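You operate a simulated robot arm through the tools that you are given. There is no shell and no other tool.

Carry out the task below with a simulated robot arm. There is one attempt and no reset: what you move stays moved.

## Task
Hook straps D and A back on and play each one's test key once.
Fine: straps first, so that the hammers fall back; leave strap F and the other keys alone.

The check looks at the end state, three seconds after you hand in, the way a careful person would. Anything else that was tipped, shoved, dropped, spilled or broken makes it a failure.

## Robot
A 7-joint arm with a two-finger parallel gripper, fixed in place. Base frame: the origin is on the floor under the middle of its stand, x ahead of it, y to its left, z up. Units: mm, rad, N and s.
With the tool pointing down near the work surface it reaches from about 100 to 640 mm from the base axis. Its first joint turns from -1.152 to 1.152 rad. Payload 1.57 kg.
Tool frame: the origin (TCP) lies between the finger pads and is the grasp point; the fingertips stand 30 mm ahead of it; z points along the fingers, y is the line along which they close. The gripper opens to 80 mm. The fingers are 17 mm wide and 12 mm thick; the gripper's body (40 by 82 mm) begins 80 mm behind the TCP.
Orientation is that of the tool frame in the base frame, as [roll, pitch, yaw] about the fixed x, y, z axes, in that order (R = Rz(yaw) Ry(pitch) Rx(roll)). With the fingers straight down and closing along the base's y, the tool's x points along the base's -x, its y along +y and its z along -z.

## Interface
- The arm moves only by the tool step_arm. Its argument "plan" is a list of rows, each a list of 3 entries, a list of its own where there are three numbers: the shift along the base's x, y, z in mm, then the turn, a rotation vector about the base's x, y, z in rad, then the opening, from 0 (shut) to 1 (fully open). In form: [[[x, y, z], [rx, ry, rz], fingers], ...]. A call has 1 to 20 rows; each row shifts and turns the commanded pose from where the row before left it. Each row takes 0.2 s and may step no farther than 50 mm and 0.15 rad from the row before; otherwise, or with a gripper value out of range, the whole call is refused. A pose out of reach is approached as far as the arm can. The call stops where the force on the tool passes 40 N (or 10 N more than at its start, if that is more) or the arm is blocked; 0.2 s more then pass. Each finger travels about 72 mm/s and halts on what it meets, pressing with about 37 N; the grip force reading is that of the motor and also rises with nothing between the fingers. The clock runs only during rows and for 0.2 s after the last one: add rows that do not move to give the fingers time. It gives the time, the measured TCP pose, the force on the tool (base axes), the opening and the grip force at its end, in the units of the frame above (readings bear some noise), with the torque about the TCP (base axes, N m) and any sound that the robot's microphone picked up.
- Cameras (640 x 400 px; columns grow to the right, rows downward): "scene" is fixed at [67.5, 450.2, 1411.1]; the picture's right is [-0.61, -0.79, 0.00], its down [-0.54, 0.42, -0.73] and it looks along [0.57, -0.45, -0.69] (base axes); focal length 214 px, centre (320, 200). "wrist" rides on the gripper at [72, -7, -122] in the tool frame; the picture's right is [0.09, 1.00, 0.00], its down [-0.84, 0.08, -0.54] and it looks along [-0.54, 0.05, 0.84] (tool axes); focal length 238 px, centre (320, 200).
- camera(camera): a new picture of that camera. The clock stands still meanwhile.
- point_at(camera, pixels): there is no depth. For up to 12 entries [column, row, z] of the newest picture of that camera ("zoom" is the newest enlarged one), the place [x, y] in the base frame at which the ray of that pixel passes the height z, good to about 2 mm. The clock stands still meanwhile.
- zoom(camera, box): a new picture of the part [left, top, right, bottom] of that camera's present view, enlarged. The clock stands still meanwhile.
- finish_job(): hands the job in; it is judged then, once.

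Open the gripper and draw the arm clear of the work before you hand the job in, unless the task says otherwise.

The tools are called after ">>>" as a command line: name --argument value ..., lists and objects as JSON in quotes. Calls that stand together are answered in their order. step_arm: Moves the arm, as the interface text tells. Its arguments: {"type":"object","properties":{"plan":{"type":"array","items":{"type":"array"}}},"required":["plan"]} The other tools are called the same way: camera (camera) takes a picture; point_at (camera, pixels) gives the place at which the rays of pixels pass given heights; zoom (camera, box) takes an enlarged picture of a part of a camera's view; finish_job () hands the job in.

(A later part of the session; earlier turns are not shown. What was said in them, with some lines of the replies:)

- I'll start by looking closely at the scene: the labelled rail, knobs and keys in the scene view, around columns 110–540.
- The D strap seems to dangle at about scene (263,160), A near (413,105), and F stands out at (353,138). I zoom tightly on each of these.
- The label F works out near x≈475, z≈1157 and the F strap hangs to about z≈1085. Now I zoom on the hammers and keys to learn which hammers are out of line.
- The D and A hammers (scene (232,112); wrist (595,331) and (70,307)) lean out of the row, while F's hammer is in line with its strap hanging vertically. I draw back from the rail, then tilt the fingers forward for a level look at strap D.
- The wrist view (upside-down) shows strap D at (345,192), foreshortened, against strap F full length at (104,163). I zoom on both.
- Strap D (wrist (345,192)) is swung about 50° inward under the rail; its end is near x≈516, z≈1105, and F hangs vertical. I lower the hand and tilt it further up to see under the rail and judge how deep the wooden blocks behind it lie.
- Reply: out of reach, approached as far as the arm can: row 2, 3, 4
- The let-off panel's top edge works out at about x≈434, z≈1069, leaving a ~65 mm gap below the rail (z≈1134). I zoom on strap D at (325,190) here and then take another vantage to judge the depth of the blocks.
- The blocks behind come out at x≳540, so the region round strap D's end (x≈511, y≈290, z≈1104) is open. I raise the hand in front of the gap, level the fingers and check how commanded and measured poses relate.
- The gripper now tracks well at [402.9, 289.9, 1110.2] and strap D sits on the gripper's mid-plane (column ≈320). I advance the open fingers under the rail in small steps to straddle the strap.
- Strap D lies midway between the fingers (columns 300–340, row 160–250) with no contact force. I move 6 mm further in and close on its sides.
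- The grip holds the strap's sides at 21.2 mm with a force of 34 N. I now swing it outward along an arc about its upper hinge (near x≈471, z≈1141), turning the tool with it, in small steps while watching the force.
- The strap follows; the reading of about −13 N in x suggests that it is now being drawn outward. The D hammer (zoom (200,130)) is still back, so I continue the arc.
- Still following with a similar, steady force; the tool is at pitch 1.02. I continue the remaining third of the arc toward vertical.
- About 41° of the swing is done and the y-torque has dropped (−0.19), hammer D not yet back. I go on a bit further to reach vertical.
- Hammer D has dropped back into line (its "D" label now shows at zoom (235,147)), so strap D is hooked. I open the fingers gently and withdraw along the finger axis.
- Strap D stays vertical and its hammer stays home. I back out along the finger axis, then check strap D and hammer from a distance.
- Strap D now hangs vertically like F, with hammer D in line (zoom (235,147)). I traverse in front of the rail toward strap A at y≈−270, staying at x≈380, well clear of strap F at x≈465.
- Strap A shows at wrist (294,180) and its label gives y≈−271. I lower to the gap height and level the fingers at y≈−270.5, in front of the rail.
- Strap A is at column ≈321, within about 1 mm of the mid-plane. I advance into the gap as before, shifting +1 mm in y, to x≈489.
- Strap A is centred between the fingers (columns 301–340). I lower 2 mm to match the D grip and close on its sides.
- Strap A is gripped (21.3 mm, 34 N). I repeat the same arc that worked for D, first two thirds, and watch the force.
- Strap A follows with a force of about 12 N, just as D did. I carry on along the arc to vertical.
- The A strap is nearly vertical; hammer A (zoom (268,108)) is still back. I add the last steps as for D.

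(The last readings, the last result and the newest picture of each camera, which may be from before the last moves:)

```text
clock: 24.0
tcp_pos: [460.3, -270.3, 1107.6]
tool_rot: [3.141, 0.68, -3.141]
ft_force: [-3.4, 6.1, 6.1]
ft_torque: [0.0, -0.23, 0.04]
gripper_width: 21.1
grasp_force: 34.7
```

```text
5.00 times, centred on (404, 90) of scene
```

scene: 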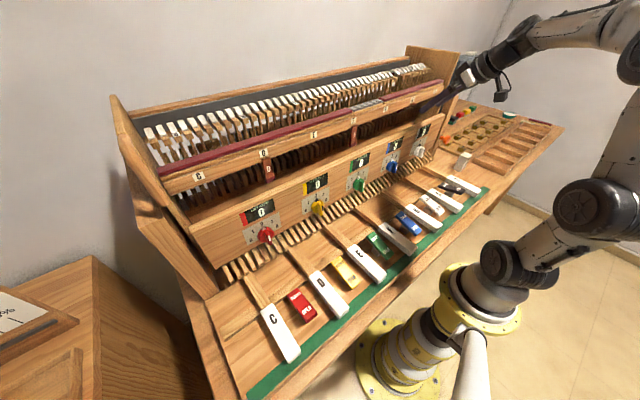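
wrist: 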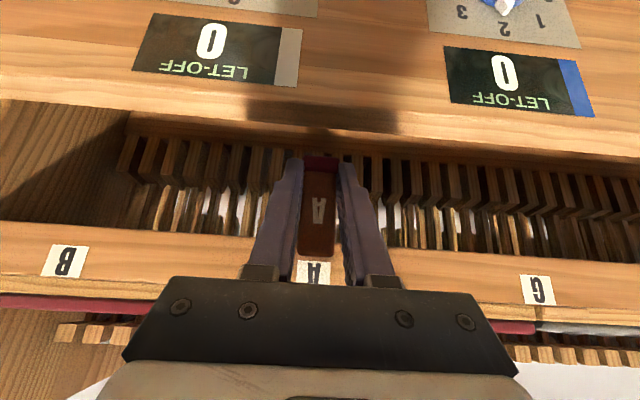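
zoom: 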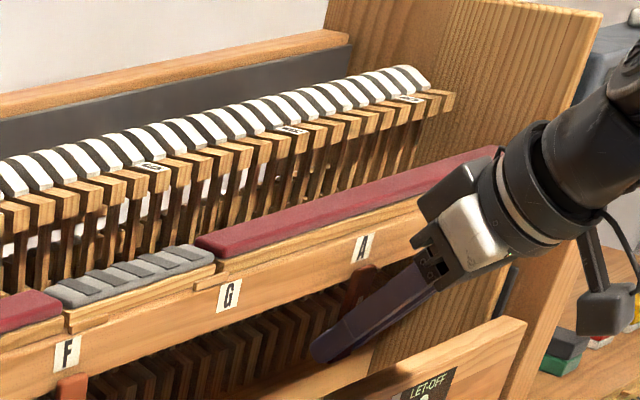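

Hammer A has fallen back into line (its label shows at zoom (292,131)). I open the fingers gently and withdraw along their axis.

>>> step_arm --plan '[[[0, 0, 0], [0, 0, 0], 0.3], [[0, 0, 0], [0, 0, 0], 0.4], [[0, 0, 0], [0, 0, 0], 0.55], [[0, 0, 0], [0, 0, 0], 0.55], [[-9.5, 0, 11.7], [0, 0, 0], 0.55], [[-15.7, 0, 19.4], [0, 0, 0], 0.55], [[-15.7, 0, 19.4], [0, 0, 0], 0.55], [[-20, 0, 19.4], [0, 0, 0], 0.55], [[-20, 20, 0], [0, 0, 0], 0.55], [[-20, 20, 0], [0, 0, 0], 0.55]]'

>>> camera --camera "wrist"

>>> zoom --camera "scene" --box '[340, 50, 468, 130]'

>>> zoom --camera "scene" --box '[360, 150, 520, 250]'

```text
clock: 26.2
tcp_pos: [356.5, -230.9, 1178.3]
tool_rot: [-3.141, 0.68, -3.141]
ft_force: [1.5, -0.6, -0.2]
ft_torque: [0.0, 0.05, 0.0]
gripper_width: 44.1
grasp_force: 0.1
```

```text
taken
```

wrist: 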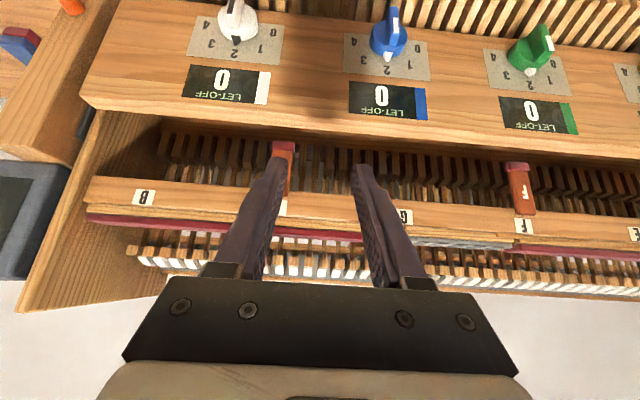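

```text
5.00 times, centred on (404, 90) of scene
```

zoom: 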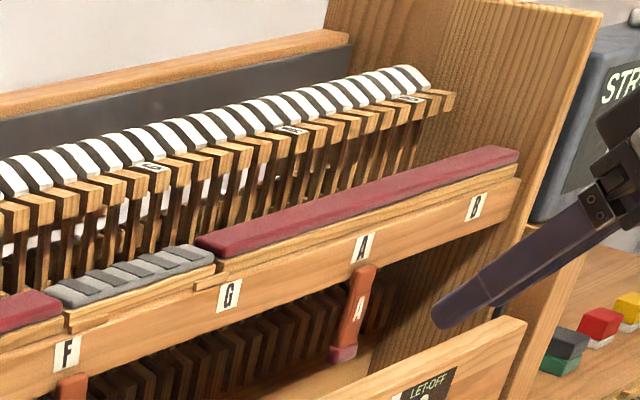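

```text
4.00 times, centred on (440, 200) of scene
```

zoom: 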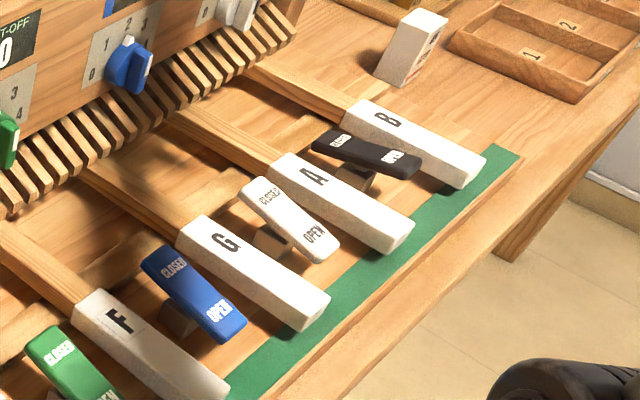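

Both straps hang vertical with hammers home, and strikes are next. I locate key A's top corners from the newest zoom (far edge (268,173)–(290,153), near edge (390,240)–(413,222)) at the key-top height of about 869.

>>> point_at --camera "zoom" --pixels '[[268, 173, 869], [290, 153, 869], [390, 240, 869], [413, 222, 869], [313, 178, 869], [222, 241, 869], [120, 320, 869], [387, 122, 869], [250, 180, 869], [315, 235, 869], [390, 158, 869], [480, 190, 840]]'

>>> zoom --camera "scene" --box '[240, 240, 400, 340]'

```text
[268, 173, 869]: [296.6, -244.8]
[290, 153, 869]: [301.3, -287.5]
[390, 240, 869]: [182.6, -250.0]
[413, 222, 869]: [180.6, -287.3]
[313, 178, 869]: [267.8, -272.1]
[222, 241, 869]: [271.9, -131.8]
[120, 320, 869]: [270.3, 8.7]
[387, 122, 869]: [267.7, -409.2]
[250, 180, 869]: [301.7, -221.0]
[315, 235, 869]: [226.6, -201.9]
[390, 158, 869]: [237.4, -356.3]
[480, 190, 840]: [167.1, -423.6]
```

```text
4.00 times, centred on (320, 290) of scene
```

zoom: 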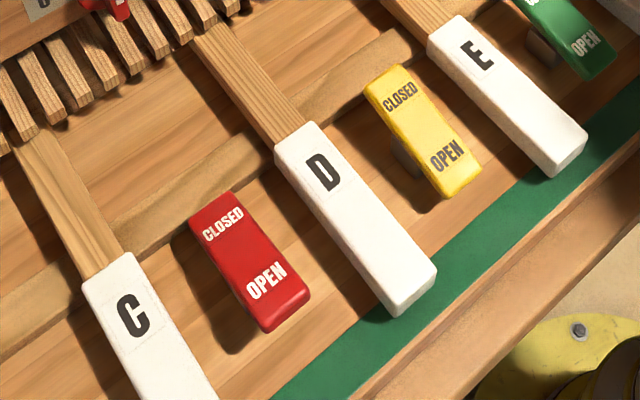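

Key A's top spans x≈181–299 and y≈−250 to −287, so its front end at about (200, −269) is clear of the rockers, whose near ends are at x≈226. I bring the closed fingers, pointing down, above that spot.

>>> step_arm --plan '[[[-31, -7.6, 0], [0, 0.136, 0], 0.3], [[-31, -7.6, 0], [0, 0.136, 0], 0.1], [[-31, -7.6, -10], [0, 0.136, 0], 0], [[-31, -7.6, -20], [0, 0.136, 0], 0], [[-31, -7.6, -20], [0, 0.136, 0], 0], [[0, 0, -40], [0, 0, 0], 0], [[0, 0, -40], [0, 0, 0], 0], [[0, 0, -30], [0, 0, 0], 0], [[0, 0, 0], [0, 0, 0], 0]]'

>>> camera --camera "wrist"

>>> camera --camera "scene"

```text
clock: 28.2
tcp_pos: [201.2, -269.6, 1017.2]
tool_rot: [-3.141, 0.001, 3.141]
ft_force: [-0.6, 0.1, 1.5]
ft_torque: [-0.01, 0.0, 0.02]
gripper_width: 0.0
grasp_force: 21.0
```

```text
taken
```

wrist: 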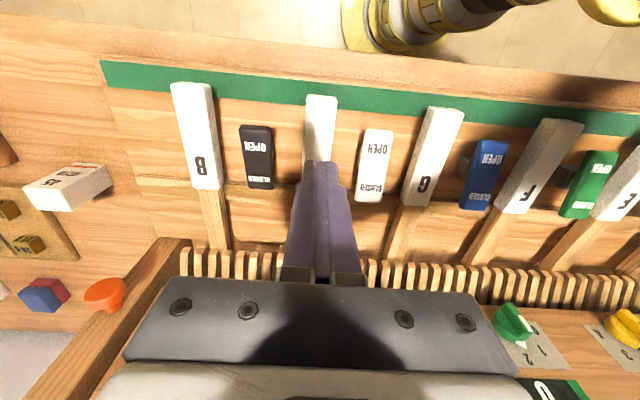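

```text
taken
```

scene: 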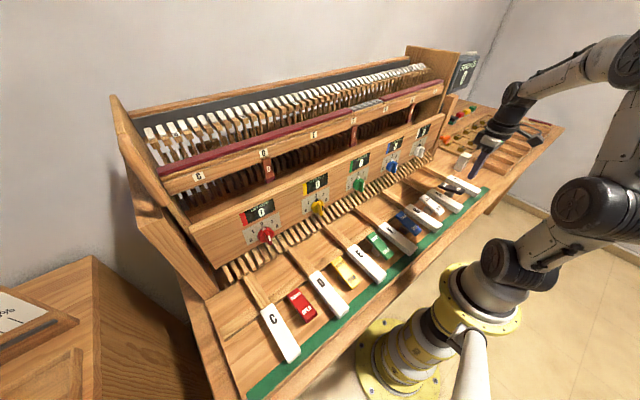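

Key A runs up the middle of the wrist view at columns 305–337, front edge near row 100. I verify the exact positions of key front and rocker ends from this view.

>>> point_at --camera "wrist" --pixels '[[306, 97, 869], [337, 98, 869], [305, 140, 869], [335, 140, 869], [257, 128, 869], [378, 132, 869], [321, 103, 869]]'

>>> zoom --camera "wrist" --box '[230, 80, 410, 200]'

>>> zoom --camera "scene" --box '[400, 120, 528, 220]'

```text
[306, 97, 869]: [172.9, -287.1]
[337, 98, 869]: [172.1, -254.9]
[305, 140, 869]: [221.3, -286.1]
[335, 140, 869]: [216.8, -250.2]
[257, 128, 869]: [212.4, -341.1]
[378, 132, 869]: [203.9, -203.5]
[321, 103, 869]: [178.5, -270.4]
```

```text
3.33 times, centred on (320, 140) of wrist
```

zoom: 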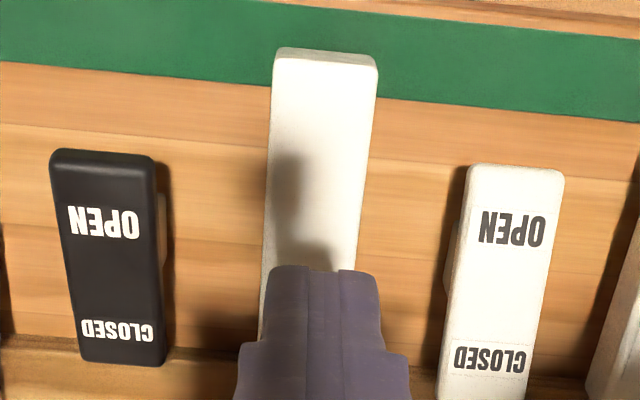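

```text
4.00 times, centred on (464, 170) of scene
```

zoom: 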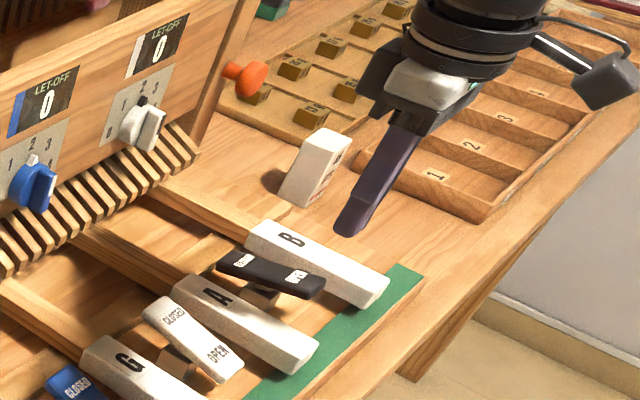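

Key A's front edge is at x≈177 and its centre line at y≈−270, so pressing at (198, −270) keeps the 24 mm closed fingertips well on the key. I descend to just above it.

>>> step_arm --plan '[[[-1, 0, -30], [0, 0, 0], 0], [[-1, 0, -30], [0, 0, 0], 0], [[-1, 0, -25], [0, 0, 0], 0], [[0, 0, -15], [0, 0, 0], 0], [[0, 0, -7], [0, 0, 0], 0], [[0, 0, 0], [0, 0, 0], 0]]'

>>> zoom --camera "scene" --box '[400, 150, 496, 210]'

>>> camera --camera "wrist"

```text
clock: 29.6
tcp_pos: [201.1, -268.6, 909.8]
tool_rot: [-3.141, 0.002, -3.141]
ft_force: [0.2, 0.7, -0.8]
ft_torque: [-0.01, -0.03, -0.01]
gripper_width: 0.2
grasp_force: 21.8
```

```text
6.67 times, centred on (448, 180) of scene
```

zoom: 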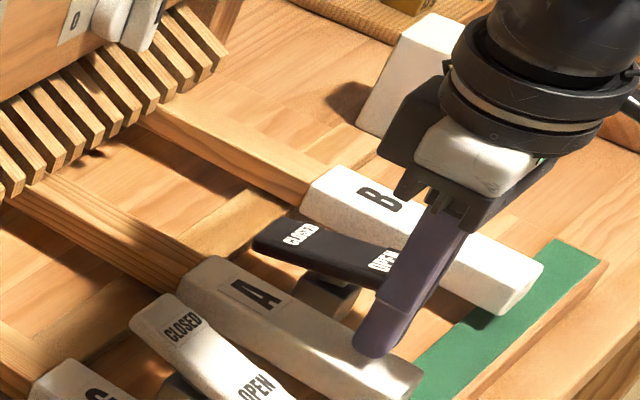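

```text
taken
```

wrist: 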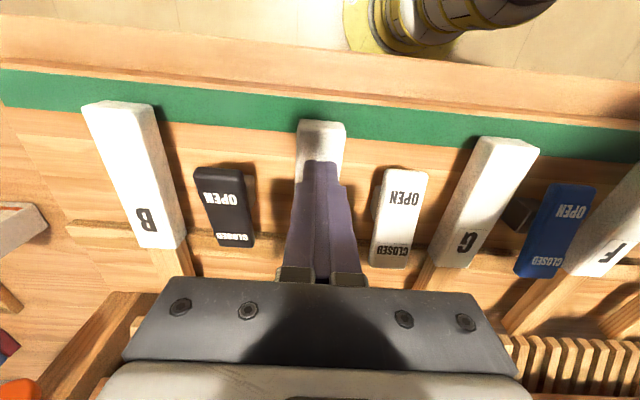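

The fingertips are roughly 10 mm above key A. I press down in 3 mm steps, watching force and sound.

>>> step_arm --plan '[[[0, 0, -3], [0, 0, 0], 0], [[0, 0, -3], [0, 0, 0], 0], [[0, 0, -3], [0, 0, 0], 0], [[0, 0, -3], [0, 0, 0], 0]]'

>>> zoom --camera "scene" --box '[400, 150, 496, 210]'

```text
clock: 30.6
tcp_pos: [201.7, -268.3, 897.8]
tool_rot: [3.14, 0.002, -3.142]
ft_force: [-0.6, 0.2, -0.5]
ft_torque: [0.03, 0.01, 0.0]
gripper_width: 0.1
grasp_force: 21.2
```

```text
6.67 times, centred on (448, 180) of scene
```

zoom: 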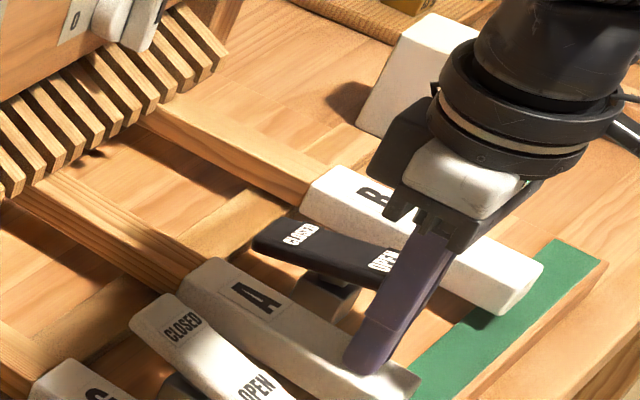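

No contact yet at tip height ≈868. I go on pressing.

>>> step_arm --plan '[[[0, 0, -3], [0, 0, 0], 0], [[0, 0, -3], [0, 0, 0], 0], [[0, 0, -3], [0, 0, 0], 0]]'

>>> zoom --camera "scene" --box '[400, 150, 496, 210]'

>>> zoom --camera "scene" --box '[380, 50, 492, 120]'

```text
clock: 31.4
tcp_pos: [200.1, -268.2, 891.9]
tool_rot: [-3.141, 0.002, -3.139]
ft_force: [-5.3, 11.1, 23.4]
ft_torque: [0.25, -0.05, 0.08]
gripper_width: 0.4
grasp_force: 21.3
heard: click
```

```text
6.67 times, centred on (448, 180) of scene
```

zoom: 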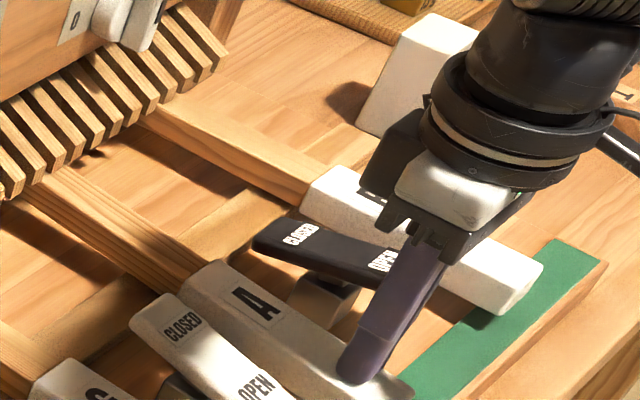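

```text
5.71 times, centred on (436, 85) of scene
```

zoom: 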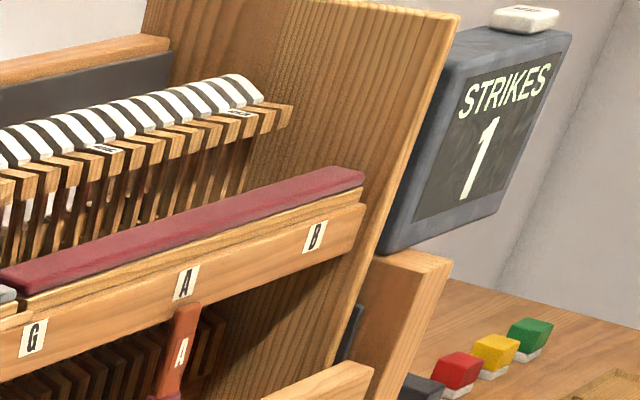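

A click was heard and the STRIKES counter reads 1, so key A has been played once. I lift straight up off the key.

>>> step_arm --plan '[[[0, 0, 6], [0, 0, 0], 0], [[0, 0, 10], [0, 0, 0], 0], [[0, 0, 30], [0, 0, 0], 0], [[0, 0, 40], [0, 0, 0], 0], [[0, 0, 40], [0, 0, 0], 0]]'

>>> zoom --camera "scene" --box '[380, 50, 492, 120]'

>>> zoom --camera "scene" --box '[360, 150, 520, 250]'

```text
clock: 32.6
tcp_pos: [202.7, -266.7, 1015.4]
tool_rot: [3.139, 0.001, -3.141]
ft_force: [-0.8, 0.2, 0.3]
ft_torque: [0.02, 0.01, -0.03]
gripper_width: 0.1
grasp_force: 21.7
```

```text
5.71 times, centred on (436, 85) of scene
```

zoom: 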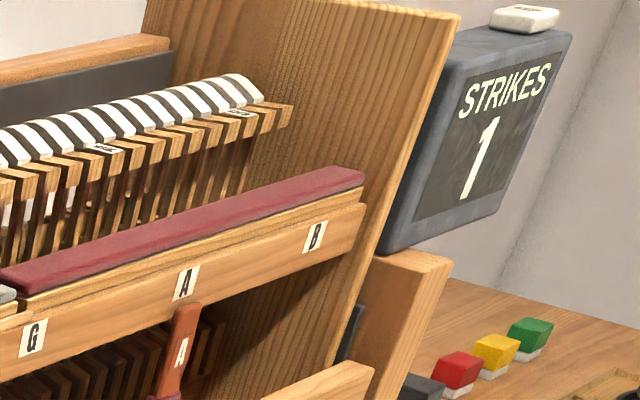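

```text
4.00 times, centred on (440, 200) of scene
```

zoom: 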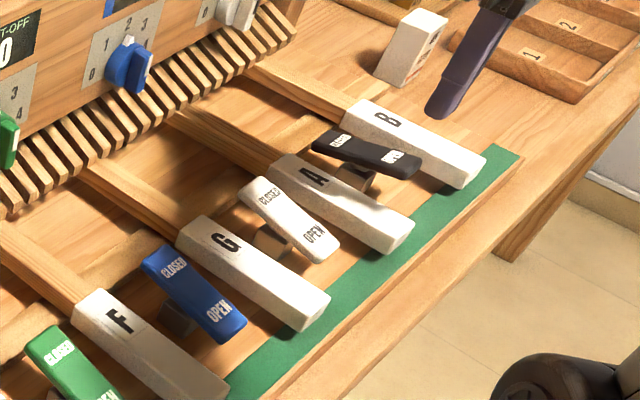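

Key A has returned and the counter stays at 1. I rise and traverse to the D key side at about y≈290.

>>> step_arm --plan '[[[20, 20, 20], [0, 0, 0], 0], [[20, 40, 20], [0, 0, 0], 0], [[20, 40, 10], [0, 0, 0], 0], [[20, 40, 0], [0, 0, 0], 0], [[0, 40, 0], [0, 0, 0], 0], [[0, 40, 0], [0, 0, 0], 0], [[0, 40, 0], [0, 0, 0], 0], [[0, 40, 0], [0, 0, 0], 0], [[0, 40, 0], [0, 0, 0], 0], [[0, 40, 0], [0, 0, 0], 0], [[-20, 40, 0], [0, 0, 0], 0], [[-20, 40, 0], [0, 0, 0], 0], [[-20, 40, 0], [0, 0, 0], 0], [[-20, 40, -20], [0, 0, 0], 0], [[0, 17, -20], [0, 0, 0], 0], [[0, 0, 0], [0, 0, 0], 0]]'

>>> camera --camera "wrist"

>>> camera --camera "scene"

```text
clock: 36.0
tcp_pos: [202.3, 288.1, 1026.5]
tool_rot: [-3.141, 0.001, 3.141]
ft_force: [0.2, 0.0, -0.8]
ft_torque: [-0.03, 0.03, 0.0]
gripper_width: 0.2
grasp_force: 21.2
```

```text
taken
```

wrist: 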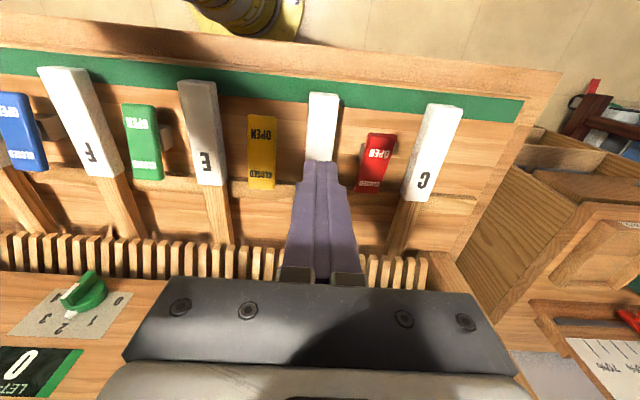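

```text
taken
```

scene: 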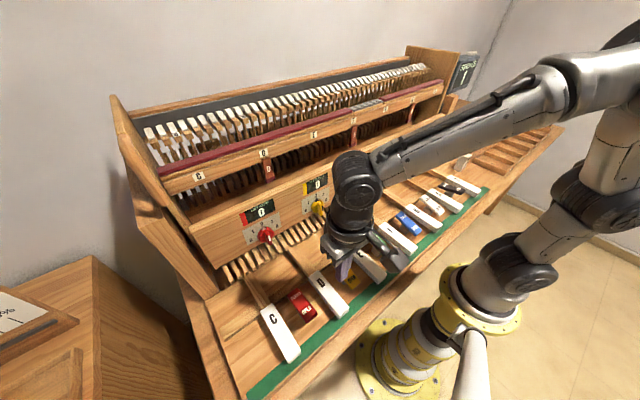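

The wrist view shows key D straight ahead at columns 307–338, front edge at about row 95. I check its position on the key-top plane (z≈866).

>>> point_at --camera "wrist" --pixels '[[308, 95, 866], [338, 96, 866], [306, 140, 866], [334, 140, 866], [264, 118, 866], [380, 136, 866]]'

>>> zoom --camera "wrist" --box '[230, 80, 410, 200]'

```text
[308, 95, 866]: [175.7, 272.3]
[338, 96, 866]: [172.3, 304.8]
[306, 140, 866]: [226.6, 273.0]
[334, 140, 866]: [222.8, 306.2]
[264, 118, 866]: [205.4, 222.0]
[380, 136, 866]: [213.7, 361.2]
```

```text
3.33 times, centred on (320, 140) of wrist
```

zoom: 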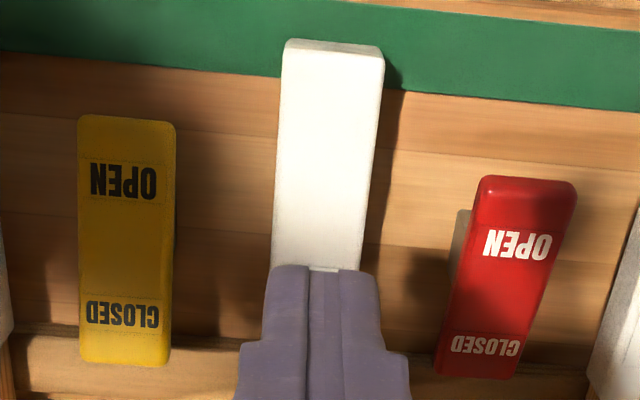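

Key D's centre line is at y≈289, matching the hand at y≈288. I descend to about 10 mm above the key.

>>> step_arm --plan '[[[-1, 0.5, -35], [0, 0, 0], 0], [[-1, 0.5, -35], [0, 0, 0], 0], [[0, 0, -28], [0, 0, 0], 0], [[0, 0, -14], [0, 0, 0], 0], [[0, 0, -6], [0, 0, 0], 0], [[0, 0, 0], [0, 0, 0], 0]]'

>>> camera --camera "wrist"

```text
clock: 37.4
tcp_pos: [198.6, 289.9, 907.7]
tool_rot: [3.141, 0.002, 3.141]
ft_force: [0.3, -0.4, 0.3]
ft_torque: [0.02, 0.0, 0.02]
gripper_width: 0.0
grasp_force: 21.0
```

```text
taken
```

wrist: 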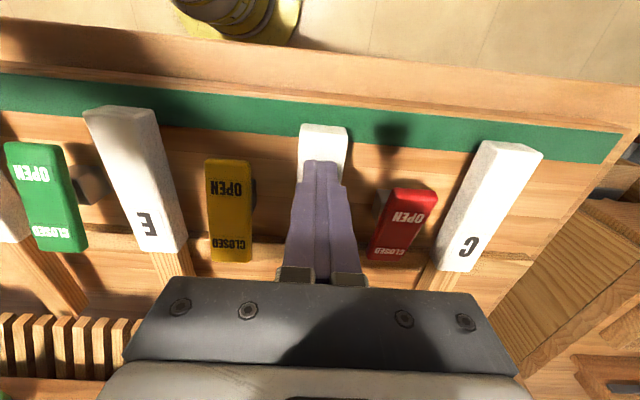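

The closed tips are centred on key D (columns 300–347). I press in 3 mm steps exactly as with A.

>>> step_arm --plan '[[[0, 0, -3], [0, 0, 0], 0], [[0, 0, -3], [0, 0, 0], 0], [[0, 0, -3.5], [0, 0, 0], 0], [[0, 0, -3], [0, 0, 0], 0], [[0, 0, -3], [0, 0, 0], 0]]'

>>> zoom --camera "scene" --box '[380, 50, 492, 120]'

```text
clock: 38.6
tcp_pos: [198.2, 289.2, 893.1]
tool_rot: [3.141, 0.001, -3.141]
ft_force: [-1.3, -0.3, 0.1]
ft_torque: [0.0, 0.02, 0.03]
gripper_width: 0.2
grasp_force: 21.1
heard: click
```

```text
5.71 times, centred on (436, 85) of scene
```

zoom: 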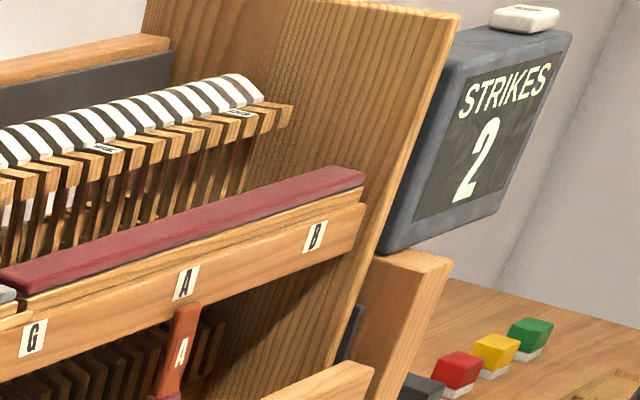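

A click was heard and STRIKES now reads 2, so key D has been played once. I lift straight up, move well clear and open the gripper.

>>> step_arm --plan '[[[0, 0, 6], [0, 0, 0], 0], [[0, 0, 15], [0, 0, 0], 0], [[0, 0, 35], [0, 0, 0], 0], [[0, 0, 40], [0, 0, 0], 0], [[0, 0, 40], [0, 0, 0], 0], [[10, -30, 40], [0, 0, 0], 0.2], [[20, -40, 40], [0, 0, 0], 0.5], [[20, -40, 30], [0, 0, 0], 1], [[20, -40, 20], [0, 0, 0], 1], [[20, -40, 0], [0, 0, 0], 1], [[0, 0, 0], [0, 0, 0], 1]]'

>>> camera --camera "scene"

>>> camera --camera "wrist"

>>> zoom --camera "scene" --box '[130, 70, 330, 195]'

>>> zoom --camera "scene" --box '[310, 50, 510, 175]'

>>> zoom --camera "scene" --box '[200, 170, 500, 370]'

```text
refused: row 6 steps farther than a row can; nothing moved
```

```text
taken
```

scene: 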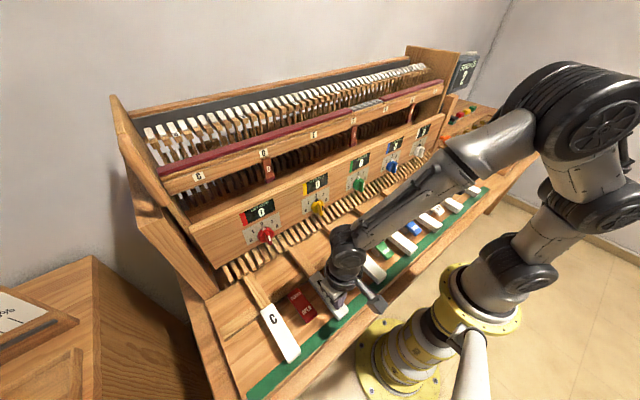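

```text
taken
```

wrist: 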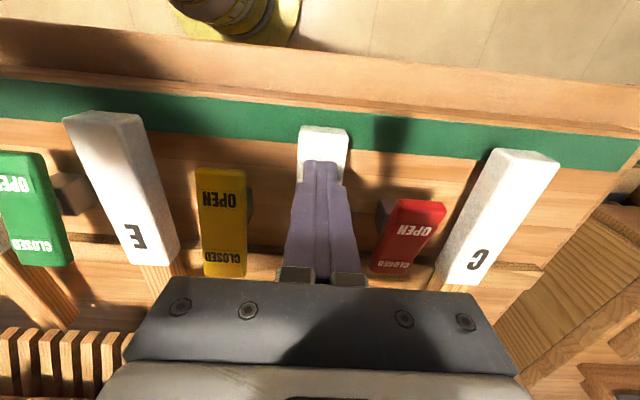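

```text
3.20 times, centred on (230, 132) of scene
```

zoom: 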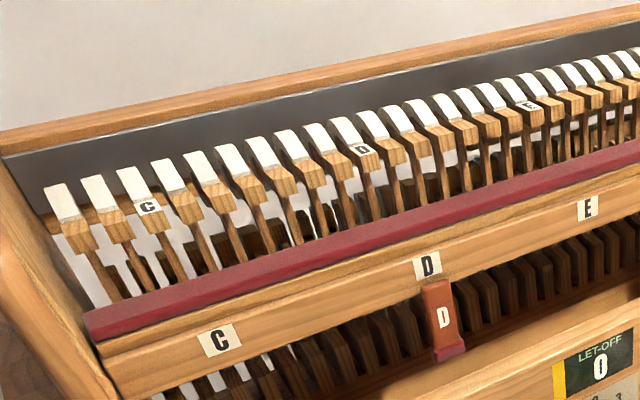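

```text
3.20 times, centred on (410, 112) of scene
```

zoom: 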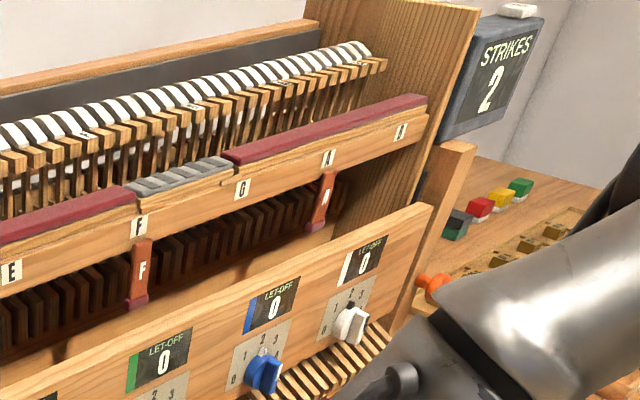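

```text
2.00 times, centred on (350, 270) of scene
```

zoom: 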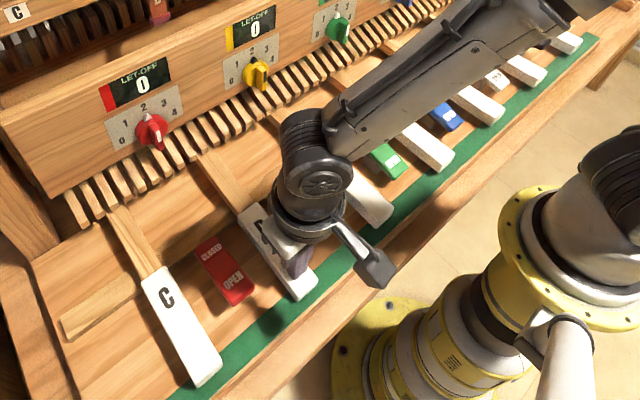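

The call was refused because row 6 was over 50 mm; nothing moved and the counter still reads 2. I lift straight up with smaller rows and then move clear and open.

>>> step_arm --plan '[[[0, 0, 6], [0, 0, 0], 0], [[0, 0, 15], [0, 0, 0], 0], [[0, 0, 35], [0, 0, 0], 0], [[0, 0, 40], [0, 0, 0], 0], [[0, 0, 40], [0, 0, 0], 0], [[5, -20, 35], [0, 0, 0], 0], [[15, -30, 30], [0, 0, 0], 0.3], [[15, -30, 30], [0, 0, 0], 0.6], [[15, -35, 20], [0, 0, 0], 1], [[15, -35, 20], [0, 0, 0], 1], [[0, 0, 0], [0, 0, 0], 1]]'

>>> camera --camera "scene"

>>> zoom --camera "scene" --box '[130, 70, 330, 195]'

>>> zoom --camera "scene" --box '[310, 50, 510, 175]'

>>> zoom --camera "scene" --box '[200, 170, 500, 370]'

```text
clock: 41.0
tcp_pos: [264.3, 135.3, 1162.2]
tool_rot: [-3.141, 0.002, -3.141]
ft_force: [0.4, 0.1, 0.7]
ft_torque: [0.02, -0.04, 0.01]
gripper_width: 79.8
grasp_force: 0.1
```

```text
taken
```

scene: 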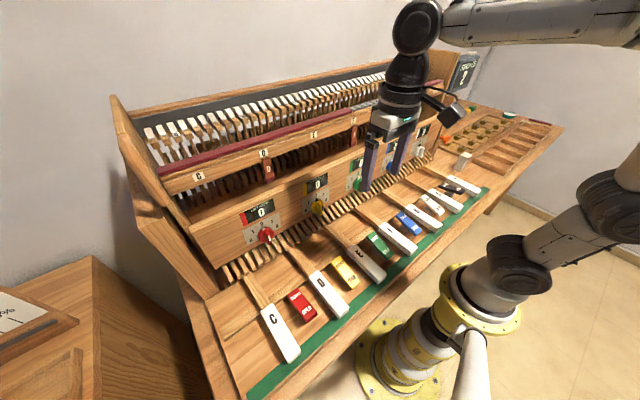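

```text
3.20 times, centred on (230, 132) of scene
```

zoom: 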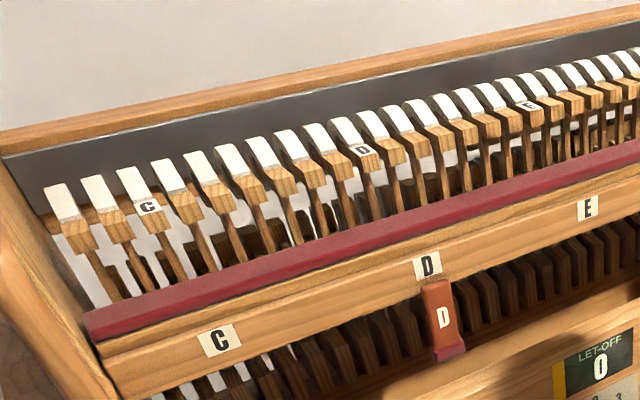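

```text
3.20 times, centred on (410, 112) of scene
```

zoom: 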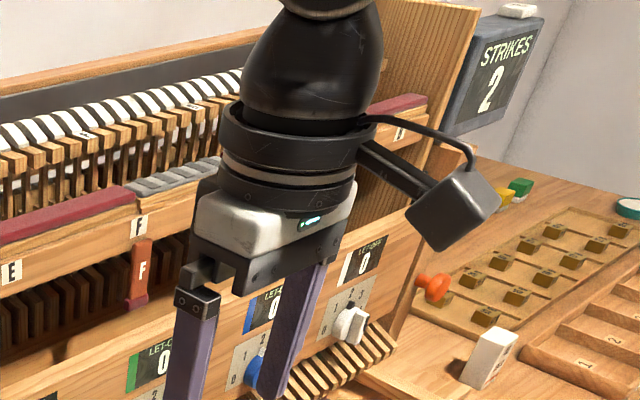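

```text
2.00 times, centred on (350, 270) of scene
```

zoom: 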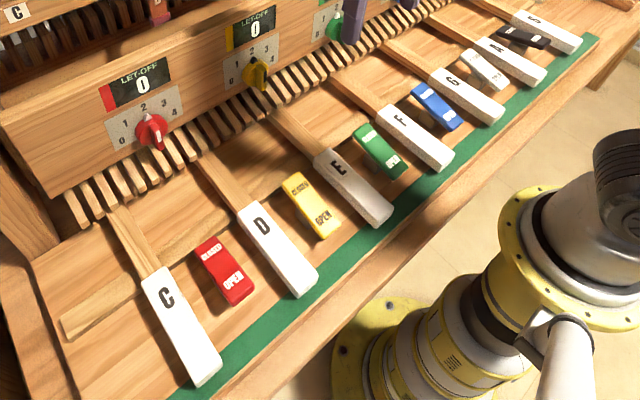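

The strikes counter reads 2, straps D and A hang hooked with both hammers in line, keys have returned, F and the rockers look untouched, and the hand is open and clear. I hand the job in.

>>> finish_job

```text
The job is handed in.
```

Straps D and A are hooked back on, and I played each one's test key once. I handed the job in, but no verdict has come back.

- **Straps:** I did both straps before touching any key. Each one now hangs straight down like strap F. Hammers D and A fell back into line, and their labels show again.
- **Test keys:** I pressed key A first, then key D. Each press gave a click, and the STRIKES counter went from 0 to 1 to 2. It still read 2 when I handed in.
- **Everything else:** I didn't touch strap F, the other keys, the let-off knobs or the coloured OPEN/CLOSED rockers. In the last pictures they look as they did at the start, though the raised hand hid part of the right-hand side.

The gripper is open and held clear of the work.
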